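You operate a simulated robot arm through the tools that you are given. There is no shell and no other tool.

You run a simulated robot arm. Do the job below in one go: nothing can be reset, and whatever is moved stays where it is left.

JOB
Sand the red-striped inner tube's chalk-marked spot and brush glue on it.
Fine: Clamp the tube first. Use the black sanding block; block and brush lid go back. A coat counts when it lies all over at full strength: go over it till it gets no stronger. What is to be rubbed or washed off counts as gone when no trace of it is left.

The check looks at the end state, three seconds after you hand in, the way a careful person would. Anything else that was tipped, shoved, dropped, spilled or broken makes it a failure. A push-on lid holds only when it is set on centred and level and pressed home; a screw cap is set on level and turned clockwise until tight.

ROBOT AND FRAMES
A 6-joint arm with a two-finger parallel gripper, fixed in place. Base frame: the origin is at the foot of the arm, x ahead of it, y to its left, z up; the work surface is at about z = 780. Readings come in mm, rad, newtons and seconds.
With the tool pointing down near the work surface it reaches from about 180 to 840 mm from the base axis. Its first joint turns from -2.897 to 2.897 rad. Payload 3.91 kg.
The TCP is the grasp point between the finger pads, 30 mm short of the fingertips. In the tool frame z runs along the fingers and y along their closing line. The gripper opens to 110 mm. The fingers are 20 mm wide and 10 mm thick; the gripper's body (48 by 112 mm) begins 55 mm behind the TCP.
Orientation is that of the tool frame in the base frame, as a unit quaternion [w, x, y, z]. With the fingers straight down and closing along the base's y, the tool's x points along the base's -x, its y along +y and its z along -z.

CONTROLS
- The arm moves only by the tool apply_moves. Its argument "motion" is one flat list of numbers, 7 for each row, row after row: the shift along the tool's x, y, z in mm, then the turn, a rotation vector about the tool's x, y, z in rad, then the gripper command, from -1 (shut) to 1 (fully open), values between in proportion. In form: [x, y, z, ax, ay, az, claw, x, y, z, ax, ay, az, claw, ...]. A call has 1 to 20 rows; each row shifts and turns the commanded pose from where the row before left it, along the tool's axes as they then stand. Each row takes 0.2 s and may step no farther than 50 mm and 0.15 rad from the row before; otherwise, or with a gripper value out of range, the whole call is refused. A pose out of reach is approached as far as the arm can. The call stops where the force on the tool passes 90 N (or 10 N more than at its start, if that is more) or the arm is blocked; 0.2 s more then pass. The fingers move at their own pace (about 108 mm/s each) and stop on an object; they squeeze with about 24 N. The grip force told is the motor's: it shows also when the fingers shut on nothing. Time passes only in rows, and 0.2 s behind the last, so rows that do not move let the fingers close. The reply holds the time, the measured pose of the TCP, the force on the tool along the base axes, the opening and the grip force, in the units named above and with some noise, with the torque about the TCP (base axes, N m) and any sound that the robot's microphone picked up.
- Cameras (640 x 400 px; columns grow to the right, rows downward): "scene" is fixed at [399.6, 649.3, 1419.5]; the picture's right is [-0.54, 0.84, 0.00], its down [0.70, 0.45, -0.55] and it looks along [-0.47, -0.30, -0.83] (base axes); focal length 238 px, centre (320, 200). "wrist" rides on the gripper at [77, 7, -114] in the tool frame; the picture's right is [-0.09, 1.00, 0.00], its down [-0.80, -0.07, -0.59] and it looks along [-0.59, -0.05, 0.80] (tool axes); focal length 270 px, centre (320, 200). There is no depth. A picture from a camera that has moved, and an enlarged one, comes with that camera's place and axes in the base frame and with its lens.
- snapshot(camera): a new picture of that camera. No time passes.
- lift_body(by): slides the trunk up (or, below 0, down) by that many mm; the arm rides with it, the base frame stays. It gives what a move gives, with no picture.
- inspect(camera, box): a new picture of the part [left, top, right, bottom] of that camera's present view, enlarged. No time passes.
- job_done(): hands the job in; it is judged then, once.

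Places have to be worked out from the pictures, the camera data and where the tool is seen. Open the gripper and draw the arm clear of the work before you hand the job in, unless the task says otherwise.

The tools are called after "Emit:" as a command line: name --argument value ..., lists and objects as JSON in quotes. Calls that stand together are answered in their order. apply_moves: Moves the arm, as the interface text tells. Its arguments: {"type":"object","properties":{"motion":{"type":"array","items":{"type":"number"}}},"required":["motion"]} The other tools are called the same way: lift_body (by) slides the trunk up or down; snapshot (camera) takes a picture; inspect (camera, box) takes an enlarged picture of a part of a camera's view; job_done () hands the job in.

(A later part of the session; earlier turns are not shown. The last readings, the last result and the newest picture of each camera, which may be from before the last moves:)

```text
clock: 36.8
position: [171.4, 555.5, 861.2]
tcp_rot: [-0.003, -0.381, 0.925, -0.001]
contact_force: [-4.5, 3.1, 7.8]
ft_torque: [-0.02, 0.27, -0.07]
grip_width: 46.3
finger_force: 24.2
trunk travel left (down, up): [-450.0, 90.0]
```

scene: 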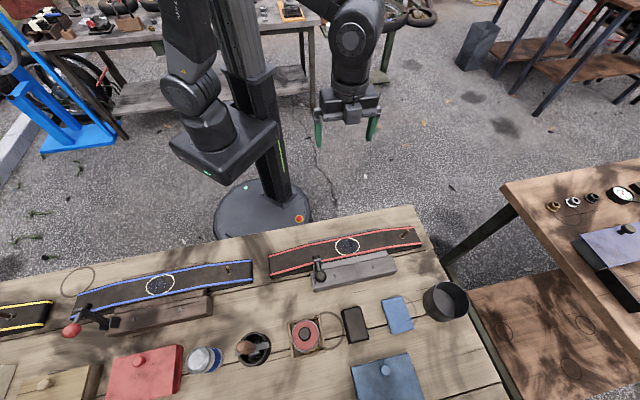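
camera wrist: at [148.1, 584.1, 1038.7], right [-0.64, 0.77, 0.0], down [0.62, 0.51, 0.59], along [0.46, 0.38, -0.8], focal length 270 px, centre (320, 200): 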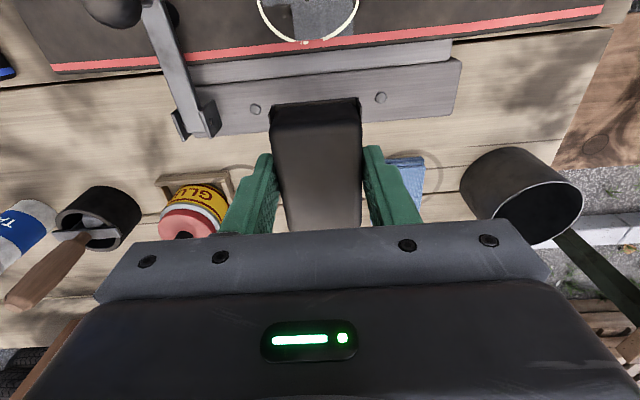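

At the left end the contact has dropped to 8 N. I press a little more here and rub the left half in small strokes, including shifts across the tube.

Emit:
apply_moves --motion '[0, 0, 1.0, 0, 0, 0, -1, -5, 5, 0, 0, 0, 0, -1, 0, 8, 0, 0, 0, 0, -1, 0, -8, 0, 0, 0, 0, -1, 0, -5, 0, 0, 0, 0, -1, 5, 8, 0, 0, 0, 0, -1, 5, 8, 0, 0, 0, 0, -1, 0, -8, 0, 0, 0, 0, -1, 0, -8, 0, 0, 0, 0, -1, -5, 0, 0, 0, 0, 0, -1, 0, 0, 0, 0, 0, 0, -1]'

```text
clock: 39.2
position: [170.5, 555.4, 862.5]
tcp_rot: [-0.004, -0.381, 0.925, -0.003]
contact_force: [-2.4, -1.7, 2.1]
ft_torque: [-0.01, 0.06, 0.03]
grip_width: 46.6
finger_force: 23.8
trunk travel left (down, up): [-450.0, 90.0]
```

Contact fades again, so the block may be creeping up in the grip. I lift off and look at both the spot and the block.

Emit:
apply_moves --motion '[0, 14, -40, 0, 0, 0, -1, -15, 14, -40, 0, 0, 0, -1, -15, 0, -40, 0, 0, 0, -1, 0, 0, 0, 0, 0, 0, -1]'

Emit:
inspect --camera "wrist" --box '[240, 0, 420, 110]'

Emit:
snapshot --camera "wrist"

Emit:
inspect --camera "scene" --box '[300, 170, 420, 260]'

```text
clock: 40.2
position: [173.3, 597.2, 982.6]
tcp_rot: [-0.003, -0.382, 0.924, -0.002]
contact_force: [-0.2, -0.3, 0.8]
ft_torque: [0.0, -0.03, -0.02]
grip_width: 46.4
finger_force: 24.3
trunk travel left (down, up): [-450.0, 90.0]
```

```text
3.56 times, centred on (330, 55) of wrist
camera zoom: at [115.3, 549.4, 1098.1], right [-0.64, 0.77, 0.0], down [0.62, 0.52, 0.59], along [0.45, 0.38, -0.81], focal length 961 px, centre (284, 716)
```

zoom: 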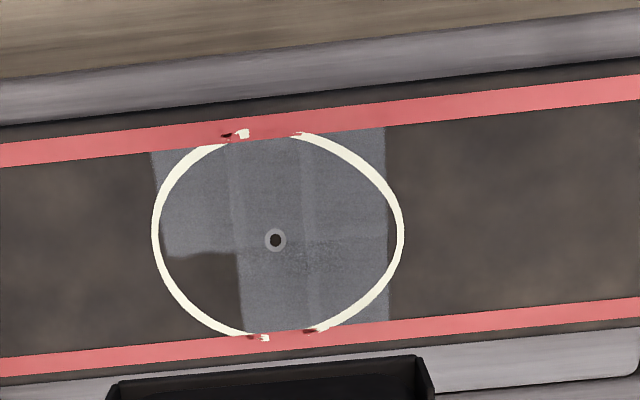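

```text
taken
camera wrist: at [115.3, 549.4, 1098.1], right [-0.64, 0.77, 0.0], down [0.62, 0.52, 0.59], along [0.45, 0.38, -0.81], focal length 270 px, centre (320, 200)
```

wrist: 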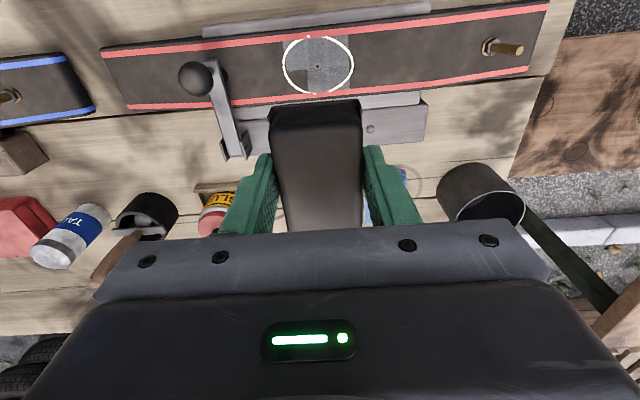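

```text
4.44 times, centred on (360, 215) of scene
camera zoom: at [399.6, 649.3, 1419.5], right [-0.54, 0.84, 0.0], down [0.7, 0.45, -0.55], along [-0.47, -0.3, -0.83], focal length 1060 px, centre (142, 133)
```

zoom: 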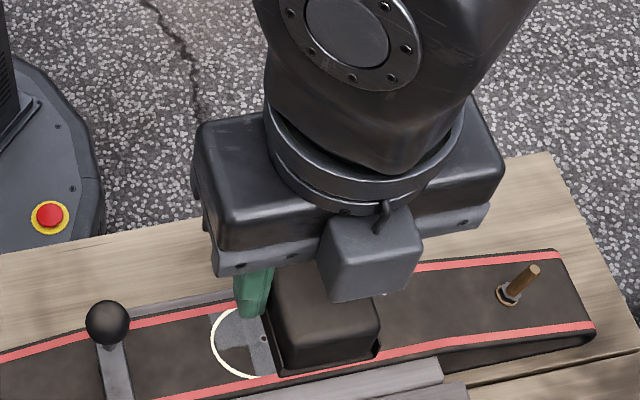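

The sanded area has not changed since the first session, so I look closer at its texture and edges to understand why.

Emit:
inspect --camera "wrist" --box '[275, 30, 365, 100]'

Emit:
inspect --camera "wrist" --box '[255, 90, 385, 180]'

```text
5.71 times, centred on (320, 65) of wrist
camera zoom: at [115.3, 549.4, 1098.1], right [-0.64, 0.77, 0.0], down [0.62, 0.52, 0.59], along [0.45, 0.38, -0.81], focal length 1544 px, centre (320, 971)
```

zoom: 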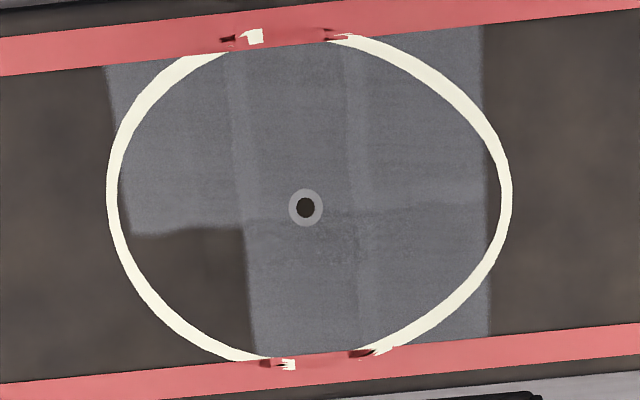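

```text
4.44 times, centred on (320, 135) of wrist
camera zoom: at [115.3, 549.4, 1098.1], right [-0.64, 0.77, 0.0], down [0.62, 0.52, 0.59], along [0.45, 0.38, -0.81], focal length 1201 px, centre (320, 489)
```

zoom: 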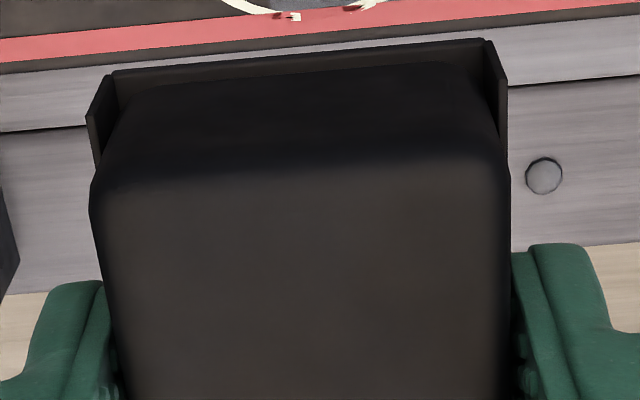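

The sanded area looks like 3×2 patches with only the lower-left one missing. The torque says the block has been bearing on its robot-side edge, so that part was never touched. I tilt slightly to load the outer edge, go down on the left half and press.

Emit:
apply_moves --motion '[30, -7, 30, 0, 0.008, 0, -1, 0, -7, 44, 0, 0, 0, -1, 0, 0, 42, 0, 0, 0, -1, 0, 0, 2, 0, 0, 0, -1, 0, 0, 0, 0, 0, 0, -1]'

```text
clock: 41.4
position: [161.2, 564.3, 862.2]
tcp_rot: [-0.007, -0.38, 0.925, -0.003]
contact_force: [0.6, 0.2, -0.7]
ft_torque: [0.01, 0.0, -0.01]
grip_width: 46.5
finger_force: 24.5
trunk travel left (down, up): [-450.0, 90.0]
```

Emit:
apply_moves --motion '[0, 0, 2, 0, 0, 0, -1, 0, 0, 0, 0, 0, 0, -1]'

```text
clock: 42.0
position: [162.0, 566.5, 862.6]
tcp_rot: [-0.006, -0.381, 0.925, -0.003]
contact_force: [0.7, -0.5, 4.2]
ft_torque: [0.08, -0.15, 0.0]
grip_width: 46.8
finger_force: 24.7
trunk travel left (down, up): [-450.0, 90.0]
```

Emit:
apply_moves --motion '[0, 0, 1.5, 0, -0.003, 0, -1, 0, 0, 0, 0, 0, 0, -1]'

```text
clock: 42.6
position: [161.0, 565.4, 859.9]
tcp_rot: [-0.004, -0.381, 0.924, -0.001]
contact_force: [2.2, 1.6, 18.3]
ft_torque: [0.02, -0.07, -0.02]
grip_width: 46.9
finger_force: 24.4
trunk travel left (down, up): [-450.0, 90.0]
```

Now 18 N with nearly no torque, so the block lies flat. I rub the left half from here.

Emit:
apply_moves --motion '[0, -7, 0, 0, 0, 0, -1, 0, -7, 0, 0, 0, 0, -1, 0, 7, 0, 0, 0, 0, -1, 0, 7, 0, 0, 0, 0, -1, 0, 7, 0, 0, 0, 0, -1, 0, 7, 0, 0, 0, 0, -1, 0, -7, 0, 0, 0, 0, -1, 0, -7, 0, 0, 0, 0, -1, 0, 0, 0, 0, 0, 0, -1]'

```text
clock: 44.6
position: [161.8, 564.4, 859.2]
tcp_rot: [-0.006, -0.381, 0.925, -0.003]
contact_force: [0.8, 1.0, -1.3]
ft_torque: [-0.02, 0.02, -0.01]
grip_width: 46.3
finger_force: 23.9
trunk travel left (down, up): [-450.0, 90.0]
```

The contact is gone again, so the block creeps up in the grip while rubbing. I check the spot before deciding how to hold it better.

Emit:
apply_moves --motion '[0, 7, -40, 0, 0, 0, -1, -15, 7, -40, 0, 0, 0, -1, -15, 0, -40, 0, 0, 0, -1, 0, 0, 0, 0, 0, 0, -1]'

Emit:
inspect --camera "wrist" --box '[275, 30, 365, 100]'

Emit:
inspect --camera "wrist" --box '[220, 80, 420, 240]'

```text
clock: 45.6
position: [173.9, 598.3, 981.5]
tcp_rot: [-0.006, -0.381, 0.925, -0.003]
contact_force: [-0.4, -0.1, -0.7]
ft_torque: [0.0, 0.01, 0.03]
grip_width: 46.4
finger_force: 24.0
trunk travel left (down, up): [-450.0, 90.0]
```

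```text
5.71 times, centred on (320, 65) of wrist
camera zoom: at [116.9, 551.8, 1097.4], right [-0.64, 0.77, 0.0], down [0.62, 0.52, 0.58], along [0.45, 0.37, -0.81], focal length 1544 px, centre (320, 971)
```

zoom: 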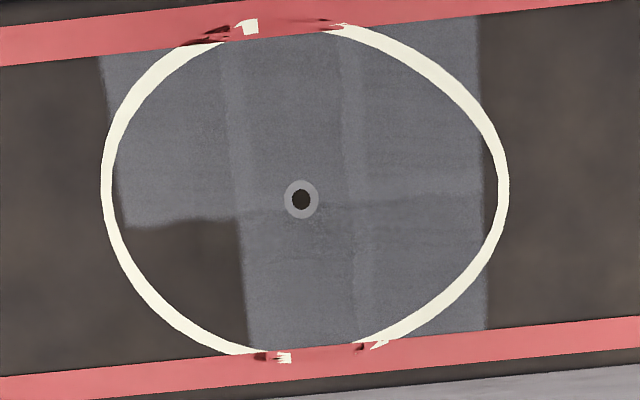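

```text
2.50 times, centred on (320, 160) of wrist
camera zoom: at [116.9, 551.8, 1097.4], right [-0.64, 0.77, 0.0], down [0.62, 0.52, 0.58], along [0.45, 0.37, -0.81], focal length 676 px, centre (320, 300)
```

zoom: 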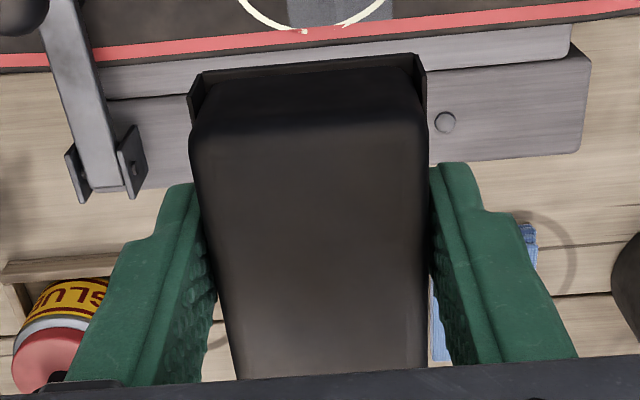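

The tube is only about 60 mm wide, so the 70 mm block lying across it probably bears on the holder's side rails. I straighten the tool and turn it a quarter turn up here, so the block lies lengthwise along the tube.

Emit:
apply_moves --motion '[0, 0, 0, 0, -0.0125, 0, -1, 0, 0, 0, 0, 0, 0.1428, -1, 0, 0, 0, 0, 0, 0.1428, -1, 0, 0, 0, 0, 0, 0.1428, -1, 0, 0, 0, 0, 0, 0.1428, -1, 0, 0, 0, 0, 0, 0.1428, -1, 0, 0, 0, 0, 0, 0.1428, -1, 0, 0, 0, 0, 0, 0.1428, -1, 0, 0, 0, 0, 0, 0.1428, -1, 0, 0, 0, 0, 0, 0.1428, -1, 0, 0, 0, 0, 0, 0.1428, -1, 0, 0, 0, 0, 0, 0.1428, -1, 0, 0, 0, 0, 0, 0, -1]'

Emit:
snapshot --camera "wrist"

Emit:
inspect --camera "scene" --box '[260, 150, 420, 280]'

```text
clock: 48.4
position: [175.3, 598.2, 978.3]
tcp_rot: [0.0, 0.385, 0.923, 0.0]
contact_force: [-0.2, 0.4, -1.0]
ft_torque: [-0.01, -0.02, 0.04]
grip_width: 46.6
finger_force: 23.7
trunk travel left (down, up): [-450.0, 90.0]
```

```text
taken
camera wrist: at [125.3, 657.8, 1093.9], right [0.77, 0.64, 0.0], down [0.51, -0.62, 0.59], along [0.38, -0.46, -0.8], focal length 270 px, centre (320, 200)
```

wrist: 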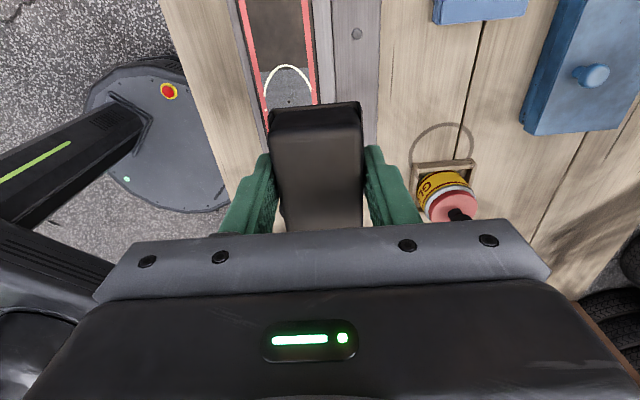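

```text
3.08 times, centred on (340, 215) of scene
camera zoom: at [399.6, 649.3, 1419.5], right [-0.54, 0.84, 0.0], down [0.7, 0.45, -0.55], along [-0.47, -0.3, -0.83], focal length 734 px, centre (258, 154)
```

zoom: 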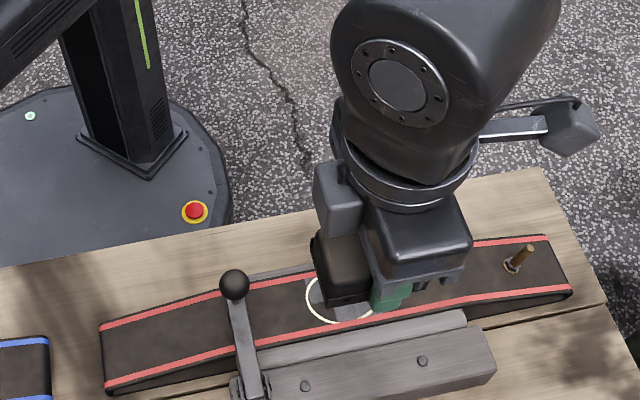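

The turn worked and nothing is in the way. I look along the tube to compare the heights of tube and rails.

Emit:
inspect --camera "wrist" --box '[220, 0, 400, 120]'

```text
3.33 times, centred on (310, 60) of wrist
camera zoom: at [125.3, 657.8, 1093.9], right [0.77, 0.64, 0.0], down [0.51, -0.62, 0.59], along [0.38, -0.46, -0.8], focal length 901 px, centre (353, 667)
```

zoom: 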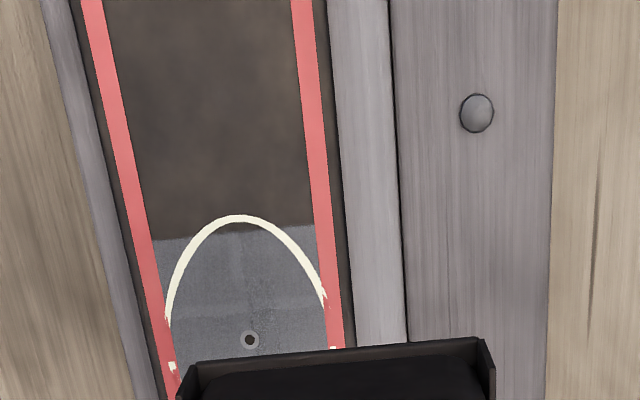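

The pinhole is at about (153, 577), and the block turned lengthwise (46 mm across) fits within the 60 mm tube. I move over it and lower until just touching.

Emit:
apply_moves --motion '[0, -15, 35, 0, 0, 0, -1, 0, -15.2, 40, 0, 0, 0, -1, 0, 0, 38, 0, 0, 0, -1, 0, 0, 4, 0, 0, 0, -1, 0, 0, 0, 0, 0, 0, -1]'

Emit:
inspect --camera "scene" --box '[290, 200, 410, 280]'

```text
clock: 49.6
position: [151.9, 576.4, 860.2]
tcp_rot: [0.0, 0.384, 0.923, 0.0]
contact_force: [-0.4, -0.1, -0.3]
ft_torque: [0.05, 0.04, 0.01]
grip_width: 46.5
finger_force: 23.8
trunk travel left (down, up): [-450.0, 90.0]
```

```text
5.00 times, centred on (350, 240) of scene
camera zoom: at [399.6, 649.3, 1419.5], right [-0.54, 0.84, 0.0], down [0.7, 0.45, -0.55], along [-0.47, -0.3, -0.83], focal length 1193 px, centre (170, 0)
```

zoom: 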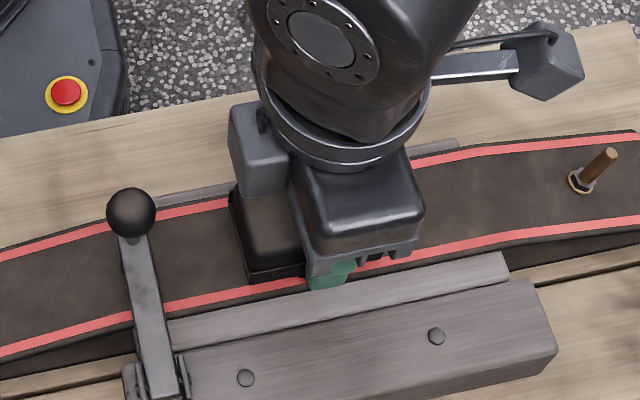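

Emit:
apply_moves --motion '[0, 0, 1, 0, 0, 0, -1, 0, 0, 0, 0, 0, 0, -1]'

```text
clock: 50.2
position: [151.2, 577.7, 860.3]
tcp_rot: [0.001, 0.384, 0.923, 0.0]
contact_force: [-0.5, 0.6, -1.0]
ft_torque: [0.03, -0.03, 0.0]
grip_width: 46.7
finger_force: 23.9
trunk travel left (down, up): [-450.0, 90.0]
```

Emit:
apply_moves --motion '[0, 0, 1.5, 0, 0, 0, -1, 0, 0, 0, 0, 0, 0, -1]'

```text
clock: 50.8
position: [150.3, 576.6, 859.5]
tcp_rot: [-0.001, 0.384, 0.923, 0.0]
contact_force: [0.6, 0.0, 0.7]
ft_torque: [0.07, 0.05, -0.05]
grip_width: 46.5
finger_force: 23.8
trunk travel left (down, up): [-450.0, 90.0]
```

Emit:
apply_moves --motion '[0, 0, 1.2, 0, 0, 0, -1, 0, 0, 0, 0, 0, 0, -1]'

```text
clock: 51.4
position: [151.8, 576.4, 858.1]
tcp_rot: [-0.001, 0.385, 0.923, 0.001]
contact_force: [-0.3, 3.9, 9.3]
ft_torque: [0.27, 0.36, -0.07]
grip_width: 46.7
finger_force: 23.9
trunk travel left (down, up): [-450.0, 90.0]
```

Contact at 9 N, on the end near the camera, so the block is pitched a little in the grip. I let it settle flat on the tube, raise the fingers 7 mm and re-grip it.

Emit:
apply_moves --motion '[0, 0, 0, 0, 0, 0, -0.02, 0, 0, 0, 0, 0, 0, -0.02, 0, 0, -7, 0, 0, 0, -0.02, 0, 0, 0, 0, 0, 0, -0.02, 0, 0, 0, 0, 0, 0, -1, 0, 0, 0, 0, 0, 0, -1]'

Emit:
snapshot --camera "wrist"

```text
clock: 52.8
position: [152.7, 576.7, 863.9]
tcp_rot: [0.0, 0.385, 0.923, 0.0]
contact_force: [0.7, 0.6, 0.6]
ft_torque: [0.0, 0.01, 0.04]
grip_width: 46.3
finger_force: 24.7
trunk travel left (down, up): [-450.0, 90.0]
```

```text
taken
camera wrist: at [103.9, 636.5, 979.4], right [0.77, 0.64, 0.0], down [0.51, -0.62, 0.59], along [0.38, -0.46, -0.8], focal length 270 px, centre (320, 200)
```

wrist: 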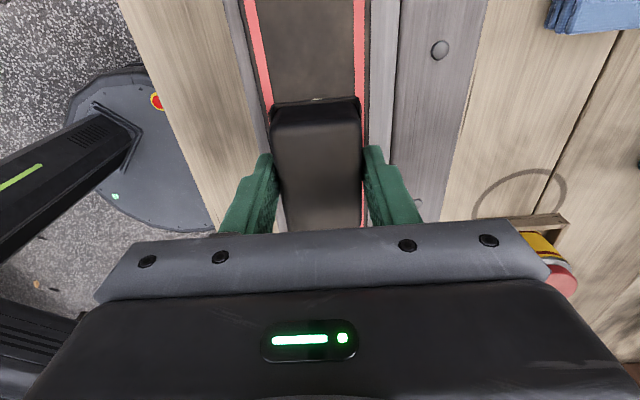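

Re-gripped flat. I press gently and check the force and torque.

Emit:
apply_moves --motion '[0, 0, 1, 0, 0, 0, -1, 0, 0, 0, 0, 0, 0, -1]'

```text
clock: 53.4
position: [152.3, 576.3, 864.5]
tcp_rot: [0.0, 0.384, 0.923, 0.0]
contact_force: [0.0, 1.5, 4.2]
ft_torque: [-0.08, -0.02, 0.03]
grip_width: 46.4
finger_force: 23.6
trunk travel left (down, up): [-450.0, 90.0]
```

Emit:
apply_moves --motion '[0, 0, 0.7, 0, 0, 0, -1, 5, 0, 0, 0, 0, 0, -1, 5, 0, 0, 0, 0, 0, -1, -5, 0, 0, 0, 0, 0, -1, -5, 0, 0, 0, 0, 0, -1, -5, 0, 0, 0, 0, 0, -1, -5, 0, 0, 0, 0, 0, -1, 0, 0, 0, 0, 0, 0, -1]'

```text
clock: 55.2
position: [158.8, 569.1, 863.3]
tcp_rot: [0.0, 0.384, 0.923, 0.0]
contact_force: [-7.8, 7.3, 11.2]
ft_torque: [0.31, 0.28, 0.01]
grip_width: 46.6
finger_force: 23.8
trunk travel left (down, up): [-450.0, 90.0]
```

Now there is real rubbing friction (11 N down, 11 N drag). I continue with strokes along and slightly across the tube.

Emit:
apply_moves --motion '[5, 0, 0, 0, 0, 0, -1, 5, 0, 0, 0, 0, 0, -1, 5, 0, 0, 0, 0, 0, -1, 5, 0, 0, 0, 0, 0, -1, 0, 4, 0, 0, 0, 0, -1, -5, 0, 0.2, 0, 0, 0, -1, -5, 0, 0, 0, 0, 0, -1, -5, 0, 0, 0, 0, 0, -1, -5, 0, 0, 0, 0, 0, -1, 0, -4, 0, 0, 0, 0, -1, 5, -4, 0.2, 0, 0, 0, -1, 5, 0, 0, 0, 0, 0, -1, 5, 0, 0, 0, 0, 0, -1, 5, 0, 0, 0, 0, 0, -1, -5, 4, 0, 0, 0, 0, -1, -5, 0, 0, 0, 0, 0, -1, 0, 0, 0, 0, 0, 0, -1]'

```text
clock: 58.8
position: [152.1, 576.6, 863.0]
tcp_rot: [0.001, 0.385, 0.923, 0.002]
contact_force: [-1.6, 2.8, 5.2]
ft_torque: [0.01, 0.12, -0.04]
grip_width: 46.7
finger_force: 24.1
trunk travel left (down, up): [-450.0, 90.0]
```

I lift off and back away along the tube to inspect the spot.

Emit:
apply_moves --motion '[0, 0, -30, 0, 0, 0, -1, 0, 0, -40, 0, 0, 0, -1, 0, 20, -40, 0, 0, 0, -1, 0, 40, 0, 0, 0, 0, -1, 0, 40, 0, 0, 0, 0, -1, 0, 0, 0, 0, 0, 0, -1]'

Emit:
snapshot --camera "wrist"

Emit:
inspect --camera "scene" --box '[300, 205, 400, 270]'

```text
clock: 60.2
position: [223.2, 647.7, 973.0]
tcp_rot: [0.0, 0.385, 0.923, 0.0]
contact_force: [-0.9, 0.2, -0.9]
ft_torque: [-0.03, 0.04, 0.01]
grip_width: 46.5
finger_force: 23.7
trunk travel left (down, up): [-450.0, 90.0]
```

```text
taken
camera wrist: at [174.6, 708.1, 1088.1], right [0.77, 0.64, 0.0], down [0.51, -0.62, 0.59], along [0.38, -0.46, -0.8], focal length 270 px, centre (320, 200)
```

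wrist: 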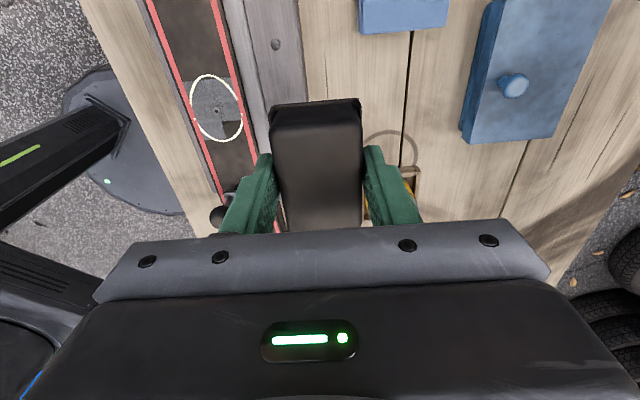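

```text
6.15 times, centred on (350, 238) of scene
camera zoom: at [399.6, 649.3, 1419.5], right [-0.54, 0.84, 0.0], down [0.7, 0.45, -0.55], along [-0.47, -0.3, -0.83], focal length 1468 px, centre (135, -31)
```

zoom: 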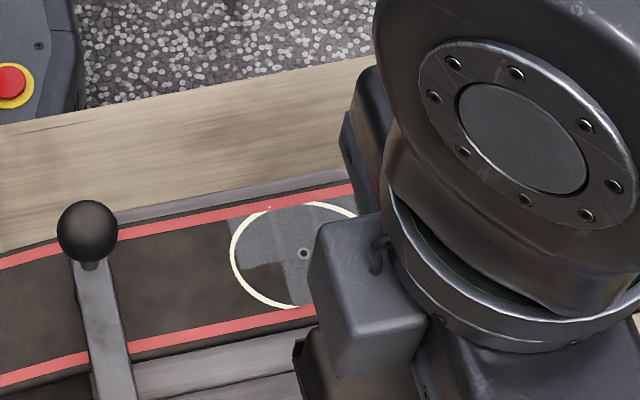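

Emit:
inspect --camera "wrist" --box '[170, 60, 270, 160]'

```text
4.00 times, centred on (220, 110) of wrist
camera zoom: at [174.6, 708.1, 1088.1], right [0.77, 0.64, 0.0], down [0.51, -0.62, 0.59], along [0.38, -0.46, -0.8], focal length 1081 px, centre (720, 560)
```

zoom: 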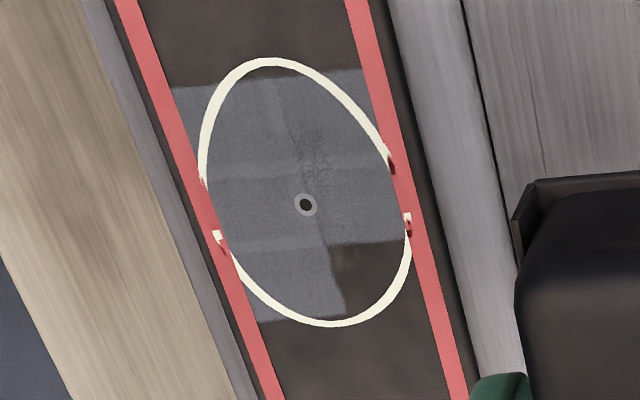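

The five grey patches match where the blue film used to be, while the lower-left part of the ring never had film. For comparison I look at the untouched blue tube's spot.

Emit:
inspect --camera "scene" --box '[135, 268, 185, 302]'

Emit:
inspect --camera "scene" --box '[325, 225, 365, 260]'

```text
11.76 times, centred on (160, 285) of scene
camera zoom: at [399.6, 649.3, 1419.5], right [-0.54, 0.84, 0.0], down [0.7, 0.45, -0.55], along [-0.47, -0.3, -0.83], focal length 2806 px, centre (2202, -800)
```

zoom: 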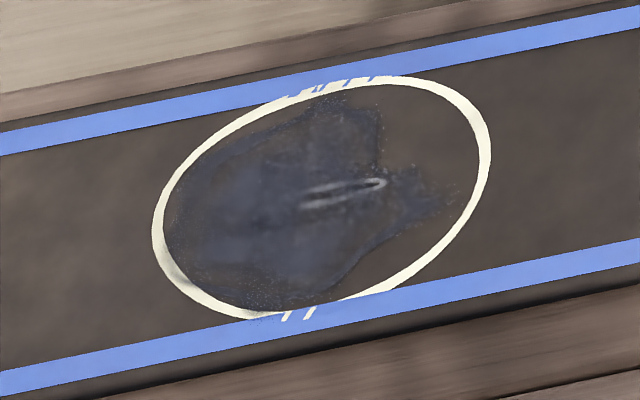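

```text
11.43 times, centred on (345, 242) of scene
camera zoom: at [399.6, 649.3, 1419.5], right [-0.54, 0.84, 0.0], down [0.7, 0.45, -0.55], along [-0.47, -0.3, -0.83], focal length 2726 px, centre (34, -286)
```

zoom: 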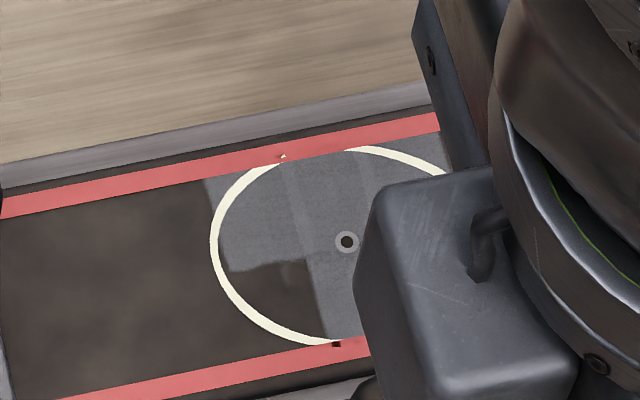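

To rule out that the bare lower-left part simply never got contact, I do a deliberate test. I tilt the block slightly so its corner bears right there, then rub that area.

Emit:
apply_moves --motion '[6, -38, 0, 0, 0, 0, -1, 6, -38, 0, 0, 0, 0, -1, 5, -36, 0, 0, 0, 0, -1, 0, 0, 0, 0.03, 0.03, 0, -1, 0, 0, 40, 0, 0, 0, -1, 0, 0, 40, 0, 0, 0, -1, 0, 0, 22, 0, 0, 0, -1, 0, 0, 3, 0, 0, 0, -1, 0, 0, 0, 0, 0, 0, -1]'

```text
clock: 62.2
position: [126.5, 579.7, 868.3]
tcp_rot: [-0.019, 0.384, 0.923, -0.008]
contact_force: [0.7, -0.5, 0.1]
ft_torque: [-0.01, -0.01, -0.02]
grip_width: 46.4
finger_force: 24.4
trunk travel left (down, up): [-450.0, 90.0]
```

Emit:
apply_moves --motion '[-3, 5, 1.5, 0, 0, 0, -1, 0, 0, 1.5, 0, 0, 0, -1, 0, 0, 0, 0, 0, 0, -1]'

```text
clock: 63.0
position: [133.3, 581.4, 865.6]
tcp_rot: [-0.02, 0.384, 0.923, -0.008]
contact_force: [0.5, -0.2, -0.6]
ft_torque: [0.01, 0.02, -0.02]
grip_width: 46.5
finger_force: 24.2
trunk travel left (down, up): [-450.0, 90.0]
```

Emit:
apply_moves --motion '[0, 0, 1.2, 0, 0, 0, -1, 0, 0, 0, 0, 0, 0, -1, 0, 0, 1.0, 0, 0, 0, -1, 0, 0, 0, 0, 0, 0, -1]'

```text
clock: 64.0
position: [133.4, 581.7, 864.6]
tcp_rot: [-0.02, 0.384, 0.923, -0.007]
contact_force: [-0.2, 0.3, 11.7]
ft_torque: [-0.07, -0.55, 0.04]
grip_width: 46.7
finger_force: 24.5
trunk travel left (down, up): [-450.0, 90.0]
```

The corner now bears with 12 N right inside the bare area. I rub there with short strokes.

Emit:
apply_moves --motion '[5, 0, 0, 0, 0, 0, -1, 4, 0, 0, 0, 0, 0, -1, -5, 0, 0, 0, 0, 0, -1, -5, 0, 0, 0, 0, 0, -1, -5, 0, 0, 0, 0, 0, -1, 0, -4, 0, 0, 0, 0, -1, 5, 0, 0.3, 0, 0, 0, -1, 5, 0, 0, 0, 0, 0, -1, 4, 0, 0, 0, 0, 0, -1, 0, -5, 0, 0, 0, 0, -1, -5, 0, 0.3, 0, 0, 0, -1, -5, 0, 0, 0, 0, 0, -1, -4, 0, 0, 0, 0, 0, -1, 0, -4, 0, 0, 0, 0, -1, 5, 0, 0.3, 0, 0, 0, -1, 5, 0, 0, 0, 0, 0, -1, 0, 0, 0, 0, 0, 0, -1]'

```text
clock: 67.6
position: [121.1, 574.7, 863.2]
tcp_rot: [-0.02, 0.385, 0.923, -0.009]
contact_force: [0.2, 0.6, -1.2]
ft_torque: [-0.01, 0.01, -0.01]
grip_width: 46.5
finger_force: 24.1
trunk travel left (down, up): [-450.0, 90.0]
```

Emit:
apply_moves --motion '[0, 0, -40, 0, 0, 0, -1, 0, 0, -40, 0, 0, 0, -1, 0, 0, -30, -0.03, -0.03, 0, -1, -5, 40, 0, 0, 0, 0, -1, -5, 40, 0, 0, 0, 0, -1, -5, 38, 0, 0, 0, 0, -1, 0, 0, 0, 0, 0, 0, -1]'

Emit:
inspect --camera "wrist" --box '[170, 60, 270, 160]'

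Emit:
snapshot --camera "wrist"

```text
clock: 69.2
position: [220.5, 649.3, 971.6]
tcp_rot: [0.0, 0.384, 0.923, 0.0]
contact_force: [0.1, 0.4, -0.2]
ft_torque: [0.01, 0.0, -0.06]
grip_width: 46.4
finger_force: 24.1
trunk travel left (down, up): [-450.0, 90.0]
```

```text
4.00 times, centred on (220, 110) of wrist
camera zoom: at [171.1, 709.9, 1087.1], right [0.77, 0.64, 0.0], down [0.51, -0.62, 0.59], along [0.38, -0.46, -0.8], focal length 1081 px, centre (720, 560)
```

zoom: 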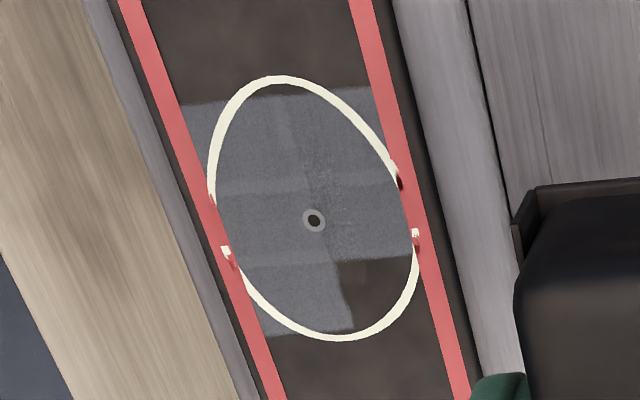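

```text
taken
camera wrist: at [171.1, 709.9, 1087.1], right [0.77, 0.64, 0.0], down [0.51, -0.62, 0.59], along [0.38, -0.46, -0.8], focal length 270 px, centre (320, 200)
```

wrist: 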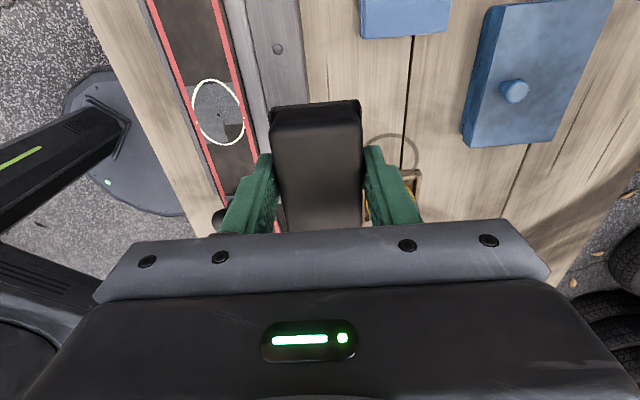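

The bare corner does not change even under direct rubbing, so the sanded patch now matches exactly where the film was. I zoom in to check that no blue trace remains anywhere.

Emit:
inspect --camera "wrist" --box '[188, 76, 248, 116]'

Emit:
inspect --camera "wrist" --box '[188, 106, 248, 148]'

```text
10.00 times, centred on (218, 96) of wrist
camera zoom: at [171.1, 709.9, 1087.1], right [0.77, 0.64, 0.0], down [0.51, -0.62, 0.59], along [0.38, -0.46, -0.8], focal length 2703 px, centre (1340, 1240)
```

zoom: 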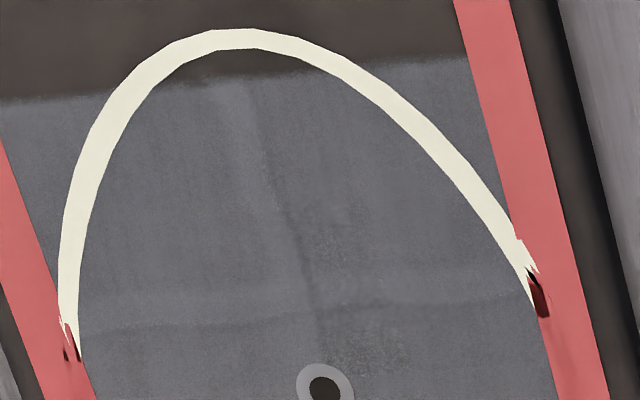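

```text
9.52 times, centred on (218, 127) of wrist
camera zoom: at [171.1, 709.9, 1087.1], right [0.77, 0.64, 0.0], down [0.51, -0.62, 0.59], along [0.38, -0.46, -0.8], focal length 2574 px, centre (1291, 895)
```

zoom: 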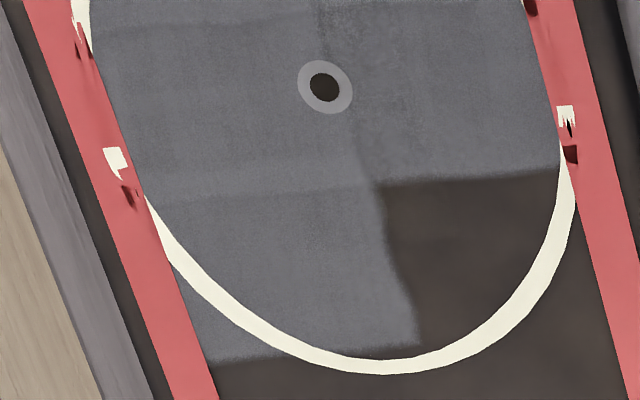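

The sanded patch is uniform grey with no blue left, so sanding is done. I turn the tool back and carry the block over to its original place.

Emit:
apply_moves --motion '[0, 0, 0, 0, 0, -0.1428, -1, 0, 0, 0, 0, 0, -0.1428, -1, 0, 0, 0, 0, 0, -0.1428, -1, 0, 0, 0, 0, 0, -0.1428, -1, 0, 0, 0, 0, 0, -0.1428, -1, 0, 0, 0, 0, 0, -0.1428, -1, 0, 0, 0, 0, 0, -0.1428, -1, 0, 0, 0, 0, 0, -0.1428, -1, 0, 0, 0, 0, 0, -0.1428, -1, 0, 0, 0, 0, 0, -0.1428, -1, 0, 0, 0, 0, 0, -0.1428, -1, -40, -16.5, 0, 0, 0, 0, -1, -38.3, -16.5, 0, 0, 0, 0, -1, 0, 0, 0, 0, 0, 0, -1]'

Emit:
snapshot --camera "wrist"

```text
clock: 72.2
position: [301.5, 679.2, 971.2]
tcp_rot: [0.001, -0.381, 0.925, 0.0]
contact_force: [-1.1, 0.4, -1.8]
ft_torque: [0.03, 0.0, 0.01]
grip_width: 46.5
finger_force: 23.9
trunk travel left (down, up): [-450.0, 90.0]
```

```text
taken
camera wrist: at [242.8, 630.6, 1087.2], right [-0.64, 0.77, 0.0], down [0.62, 0.51, 0.59], along [0.46, 0.38, -0.8], focal length 270 px, centre (320, 200)
```

wrist: 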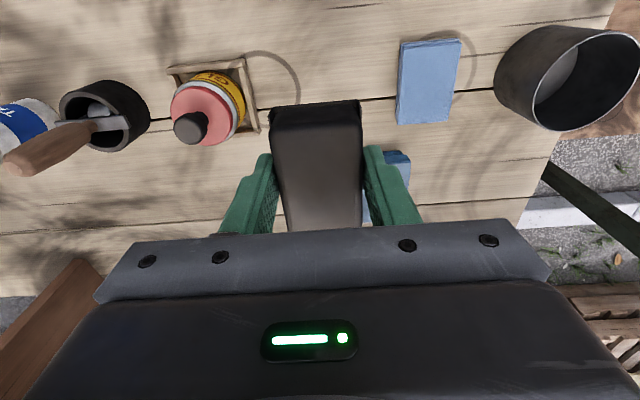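

I correct by about 3 mm and lower the block to just above the bench.

Emit:
apply_moves --motion '[0, 2.8, 45, 0, 0, 0, -1, 0, 0, 45, 0, 0, 0, -1, 0, 0, 45, 0, 0, 0, -1, 0, 0, 9, 0, 0, 0, -1, 0, 0, 0, 0, 0, 0, -1]'

Emit:
snapshot --camera "wrist"

```text
clock: 73.4
position: [297.5, 681.6, 829.7]
tcp_rot: [-0.001, -0.381, 0.924, 0.001]
contact_force: [0.1, -0.4, -0.3]
ft_torque: [-0.02, -0.02, 0.01]
grip_width: 46.4
finger_force: 24.1
trunk travel left (down, up): [-450.0, 90.0]
```

```text
taken
camera wrist: at [238.9, 633.4, 943.5], right [-0.64, 0.77, 0.0], down [0.62, 0.51, 0.59], along [0.46, 0.38, -0.8], focal length 270 px, centre (320, 200)
```

wrist: 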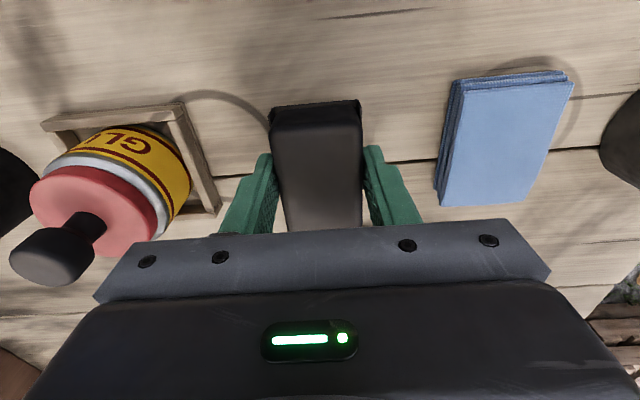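

Emit:
apply_moves --motion '[0, 0, 4, 0, 0, 0, -1, 0, 0, 2, 0, 0, 0, -1, 0, 0, 0, 0, 0, 0, -1]'

```text
clock: 74.2
position: [296.0, 681.6, 822.7]
tcp_rot: [0.0, -0.381, 0.924, 0.0]
contact_force: [0.1, 1.1, -0.9]
ft_torque: [0.01, -0.01, 0.02]
grip_width: 46.7
finger_force: 23.7
trunk travel left (down, up): [-450.0, 90.0]
```

Emit:
apply_moves --motion '[0, 0, 2, 0, 0, 0, -1, 0, 0, 1, 0, 0, 0, -1, 0, 0, 0, 0, 0, 0, -1]'

```text
clock: 75.0
position: [297.9, 681.0, 820.3]
tcp_rot: [-0.001, -0.381, 0.924, 0.0]
contact_force: [-0.1, -0.2, -0.9]
ft_torque: [0.01, -0.04, 0.02]
grip_width: 46.5
finger_force: 23.7
trunk travel left (down, up): [-450.0, 90.0]
```

Emit:
apply_moves --motion '[0, 0, 1.5, 0, 0, 0, -1, 0, 0, 1, 0, 0, 0, -1, 0, 0, 0, 0, 0, 0, -1]'

```text
clock: 75.8
position: [296.1, 680.8, 817.3]
tcp_rot: [0.0, -0.381, 0.925, 0.0]
contact_force: [-0.7, 0.6, 0.4]
ft_torque: [-0.08, 0.02, -0.04]
grip_width: 46.4
finger_force: 23.7
trunk travel left (down, up): [-450.0, 90.0]
```

Emit:
apply_moves --motion '[0, 0, 1, 0, 0, 0, -1, 0, 0, 0, 0, 0, 0, -1]'

```text
clock: 76.4
position: [296.9, 680.3, 817.4]
tcp_rot: [0.0, -0.381, 0.925, 0.0]
contact_force: [1.7, 2.3, 6.9]
ft_torque: [-0.11, 0.1, 0.01]
grip_width: 46.4
finger_force: 24.3
trunk travel left (down, up): [-450.0, 90.0]
```

The block is down on the bench at its original place. I open the fingers and rise straight up.

Emit:
apply_moves --motion '[0, 0, 0, 0, 0, 0, -0.05, 0, 0, 0, 0, 0, 0, 0.3, 0, 0, -20, 0, 0, 0, 0.3, 0, 0, -45, 0, 0, 0, 0.3, 0, 0, -45, 0, 0, 0, 0.3, 0, 0, -45, 0, 0, 0, 0.3, 0, 0, 0, 0, 0, 0, 0.3]'

Emit:
snapshot --camera "wrist"

Emit:
inspect --camera "wrist" --box '[140, 20, 400, 200]'

```text
clock: 78.0
position: [297.6, 682.2, 971.9]
tcp_rot: [0.001, -0.381, 0.924, 0.0]
contact_force: [-0.3, 0.1, -0.5]
ft_torque: [0.01, -0.02, -0.02]
grip_width: 71.6
finger_force: 0.0
trunk travel left (down, up): [-450.0, 90.0]
```

```text
taken
camera wrist: at [239.1, 633.0, 1086.7], right [-0.64, 0.77, 0.0], down [0.62, 0.51, 0.59], along [0.46, 0.38, -0.8], focal length 270 px, centre (320, 200)
```

wrist: 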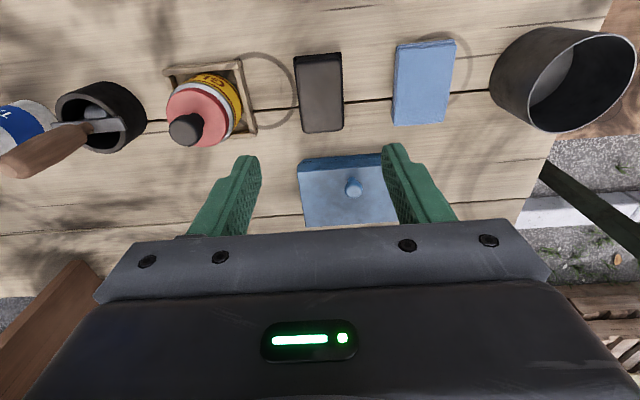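

```text
2.22 times, centred on (270, 110) of wrist
camera zoom: at [239.1, 633.0, 1086.7], right [-0.64, 0.77, 0.0], down [0.62, 0.51, 0.59], along [0.46, 0.38, -0.8], focal length 601 px, centre (431, 400)
```

zoom: 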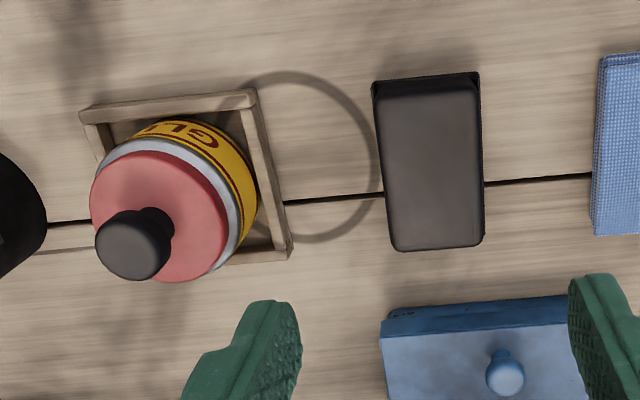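

The block is back in place. Next is the glue tin: its knob top triangulates to about (379, 601, 868). I move above it to look closely.

Emit:
apply_moves --motion '[0, -38.4, 0, 0, 0, 0, 0.3, 0, -38.4, 0, 0, 0, 0, 0.3, 0, -38.4, 0, 0, 0, 0, 0.3, 0, 0, 0, 0, 0, 0, 0.3]'

Emit:
snapshot --camera "wrist"

Emit:
inspect --camera "wrist" --box '[250, 60, 390, 180]'

Emit:
inspect --camera "scene" --box '[270, 300, 350, 365]'

```text
clock: 79.0
position: [380.0, 599.8, 970.8]
tcp_rot: [0.0, -0.381, 0.924, 0.001]
contact_force: [0.1, -0.9, -0.5]
ft_torque: [0.01, -0.01, -0.02]
grip_width: 71.5
finger_force: 0.1
trunk travel left (down, up): [-450.0, 90.0]
```

```text
taken
camera wrist: at [321.1, 551.3, 1086.3], right [-0.64, 0.77, 0.0], down [0.62, 0.51, 0.59], along [0.46, 0.38, -0.8], focal length 270 px, centre (320, 200)
```

wrist: 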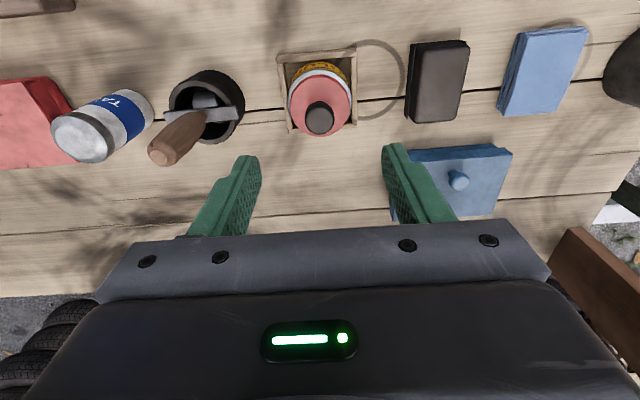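

```text
3.33 times, centred on (320, 120) of wrist
camera zoom: at [321.1, 551.3, 1086.3], right [-0.64, 0.77, 0.0], down [0.62, 0.51, 0.59], along [0.46, 0.38, -0.8], focal length 901 px, centre (320, 467)
```

zoom: 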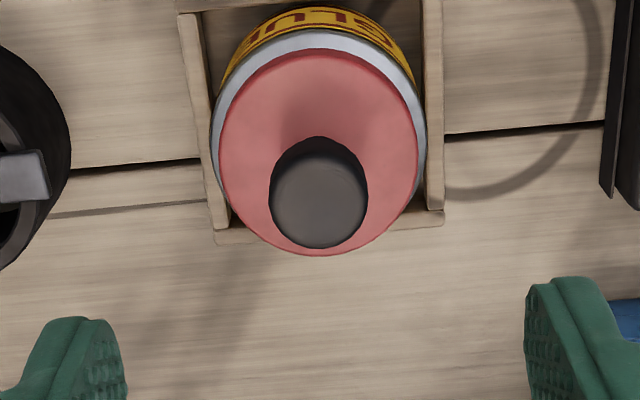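

```text
6.15 times, centred on (310, 332) of scene
camera zoom: at [399.6, 649.3, 1419.5], right [-0.54, 0.84, 0.0], down [0.7, 0.45, -0.55], along [-0.47, -0.3, -0.83], focal length 1468 px, centre (382, -615)
```

zoom: 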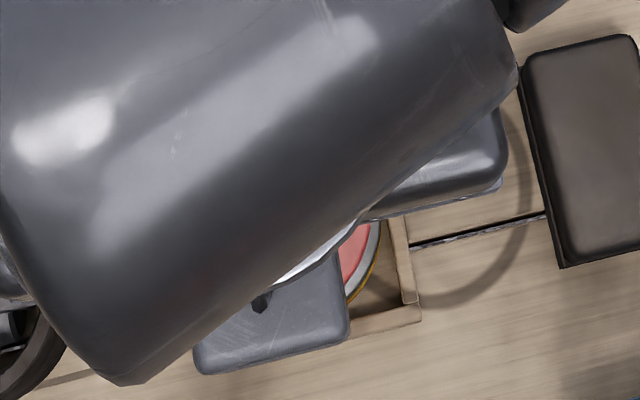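

The lid is a red disc with a dark knob, axis at about (380, 600). The lid top is near z≈842 and the knob top near 875. I lower the open fingers around the knob and check.

Emit:
apply_moves --motion '[0, 0, 40, 0, 0, 0, 0, 0, 0, 35, 0, 0, 0, 0, 0, 0, 0, 0, 0, 0, 0]'

Emit:
snapshot --camera "wrist"

Emit:
inspect --camera "wrist" --box '[220, 60, 420, 240]'

```text
clock: 79.8
position: [379.0, 599.9, 895.6]
tcp_rot: [0.001, -0.381, 0.925, 0.0]
contact_force: [-0.1, 0.2, 1.0]
ft_torque: [0.0, 0.01, -0.02]
grip_width: 55.1
finger_force: 0.1
trunk travel left (down, up): [-450.0, 90.0]
```

```text
taken
camera wrist: at [320.4, 551.7, 1010.7], right [-0.64, 0.77, 0.0], down [0.62, 0.51, 0.59], along [0.46, 0.38, -0.8], focal length 270 px, centre (320, 200)
```

wrist: 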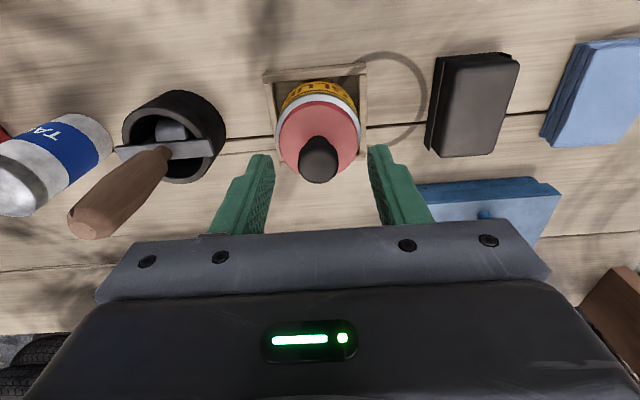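

```text
2.22 times, centred on (320, 150) of wrist
camera zoom: at [320.4, 551.7, 1010.7], right [-0.64, 0.77, 0.0], down [0.62, 0.51, 0.59], along [0.46, 0.38, -0.8], focal length 601 px, centre (320, 311)
```

zoom: 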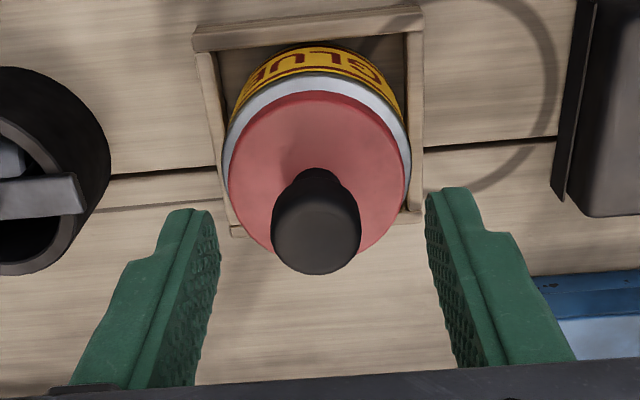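

The knob is centred between the fingers. I lower a little more and close on it.

Emit:
apply_moves --motion '[0, -0.8, 14, 0, 0, 0, 0, 0, 0, 0, 0, 0, 0, -0.4, 0, 0, 0, 0, 0, 0, -0.4]'

Emit:
inspect --camera "wrist" --box '[220, 60, 420, 240]'

```text
clock: 80.6
position: [378.8, 598.2, 882.8]
tcp_rot: [0.0, -0.381, 0.925, 0.0]
contact_force: [0.5, 0.2, -0.4]
ft_torque: [-0.01, -0.02, 0.01]
grip_width: 32.9
finger_force: 0.0
trunk travel left (down, up): [-450.0, 90.0]
```

```text
2.22 times, centred on (320, 150) of wrist
camera zoom: at [320.4, 550.8, 997.0], right [-0.64, 0.77, 0.0], down [0.62, 0.51, 0.59], along [0.46, 0.38, -0.8], focal length 601 px, centre (320, 311)
```

zoom: 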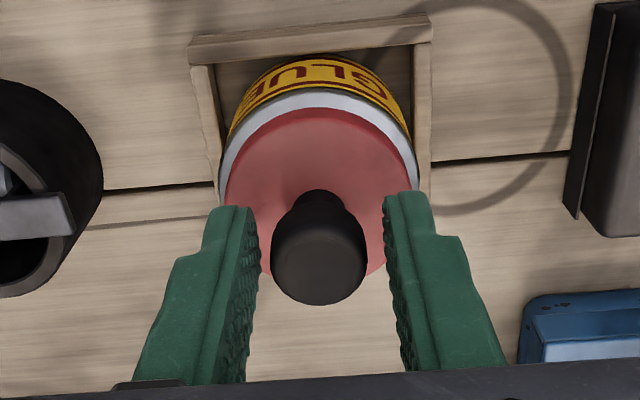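

Emit:
apply_moves --motion '[0, 0, 2, 0, 0, 0, -0.5, 0, 0, 0, 0, 0, 0, -1, 0, 0, 0, 0, 0, 0, -1]'

Emit:
inspect --camera "wrist" --box '[220, 60, 420, 240]'

```text
clock: 81.4
position: [379.2, 599.5, 881.6]
tcp_rot: [0.0, -0.381, 0.924, 0.0]
contact_force: [-0.1, 0.8, 1.6]
ft_torque: [-0.04, 0.02, -0.03]
grip_width: 24.2
finger_force: 24.1
trunk travel left (down, up): [-450.0, 90.0]
```

```text
2.22 times, centred on (320, 150) of wrist
camera zoom: at [320.4, 550.7, 995.6], right [-0.64, 0.77, 0.0], down [0.62, 0.51, 0.59], along [0.46, 0.38, -0.8], focal length 601 px, centre (320, 311)
```

zoom: 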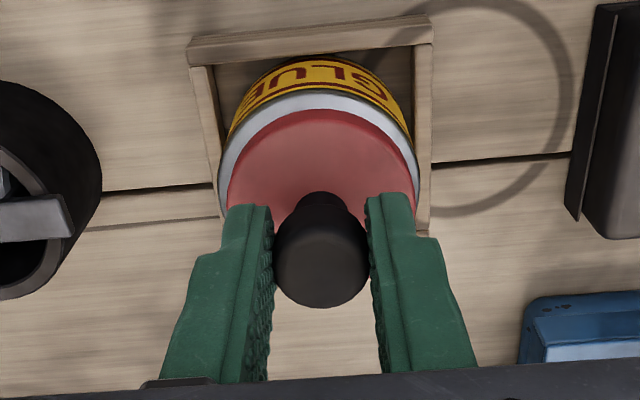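

The knob is gripped centred (24 mm). I try a slow pull of a couple of millimetres and watch the force.

Emit:
apply_moves --motion '[0, 0, -1, 0, 0, 0, -1, 0, 0, -1, 0, 0, 0, -1, 0, 0, 0, 0, 0, 0, -1]'

Emit:
inspect --camera "wrist" --box '[220, 60, 420, 240]'

```text
clock: 82.2
position: [378.9, 599.2, 883.1]
tcp_rot: [0.001, -0.381, 0.924, 0.0]
contact_force: [-0.5, 0.1, 0.2]
ft_torque: [0.03, 0.01, 0.03]
grip_width: 23.9
finger_force: 24.3
trunk travel left (down, up): [-450.0, 90.0]
```

```text
2.22 times, centred on (320, 150) of wrist
camera zoom: at [321.0, 550.3, 997.7], right [-0.64, 0.77, 0.0], down [0.62, 0.51, 0.59], along [0.46, 0.38, -0.8], focal length 601 px, centre (320, 311)
```

zoom: 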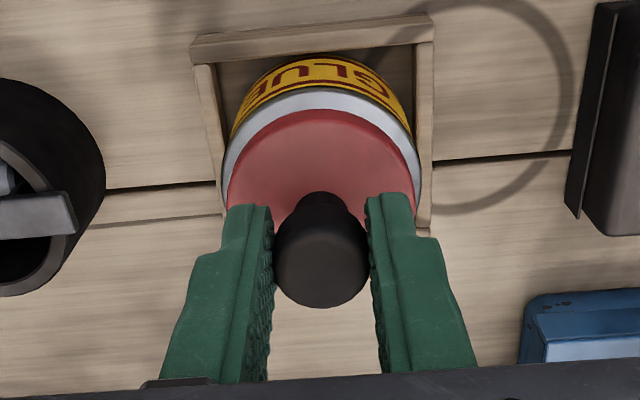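

Emit:
apply_moves --motion '[0, 0, -4, 0, 0, 0, -1, 0, 0, -4, 0, 0, 0, -1, 0, 0, 0, 0, 0, 0, -1]'

Emit:
inspect --camera "wrist" --box '[220, 60, 420, 240]'

```text
clock: 83.0
position: [380.1, 598.9, 890.0]
tcp_rot: [0.0, -0.381, 0.925, 0.0]
contact_force: [0.2, -0.4, -0.7]
ft_torque: [0.02, 0.0, -0.01]
grip_width: 23.8
finger_force: 23.7
trunk travel left (down, up): [-450.0, 90.0]
```

```text
2.22 times, centred on (320, 150) of wrist
camera zoom: at [320.1, 550.0, 1005.8], right [-0.64, 0.77, 0.0], down [0.62, 0.51, 0.59], along [0.46, 0.38, -0.8], focal length 601 px, centre (320, 311)
```

zoom: 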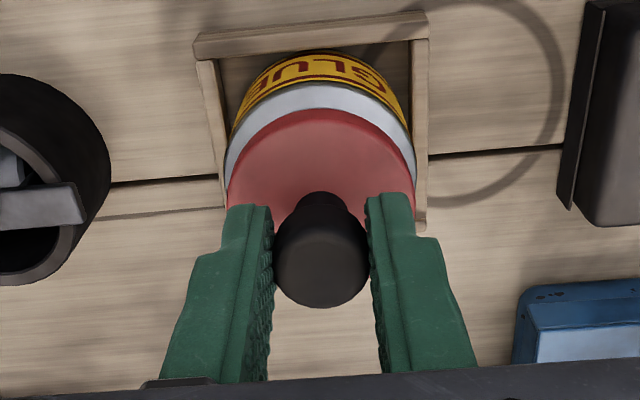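

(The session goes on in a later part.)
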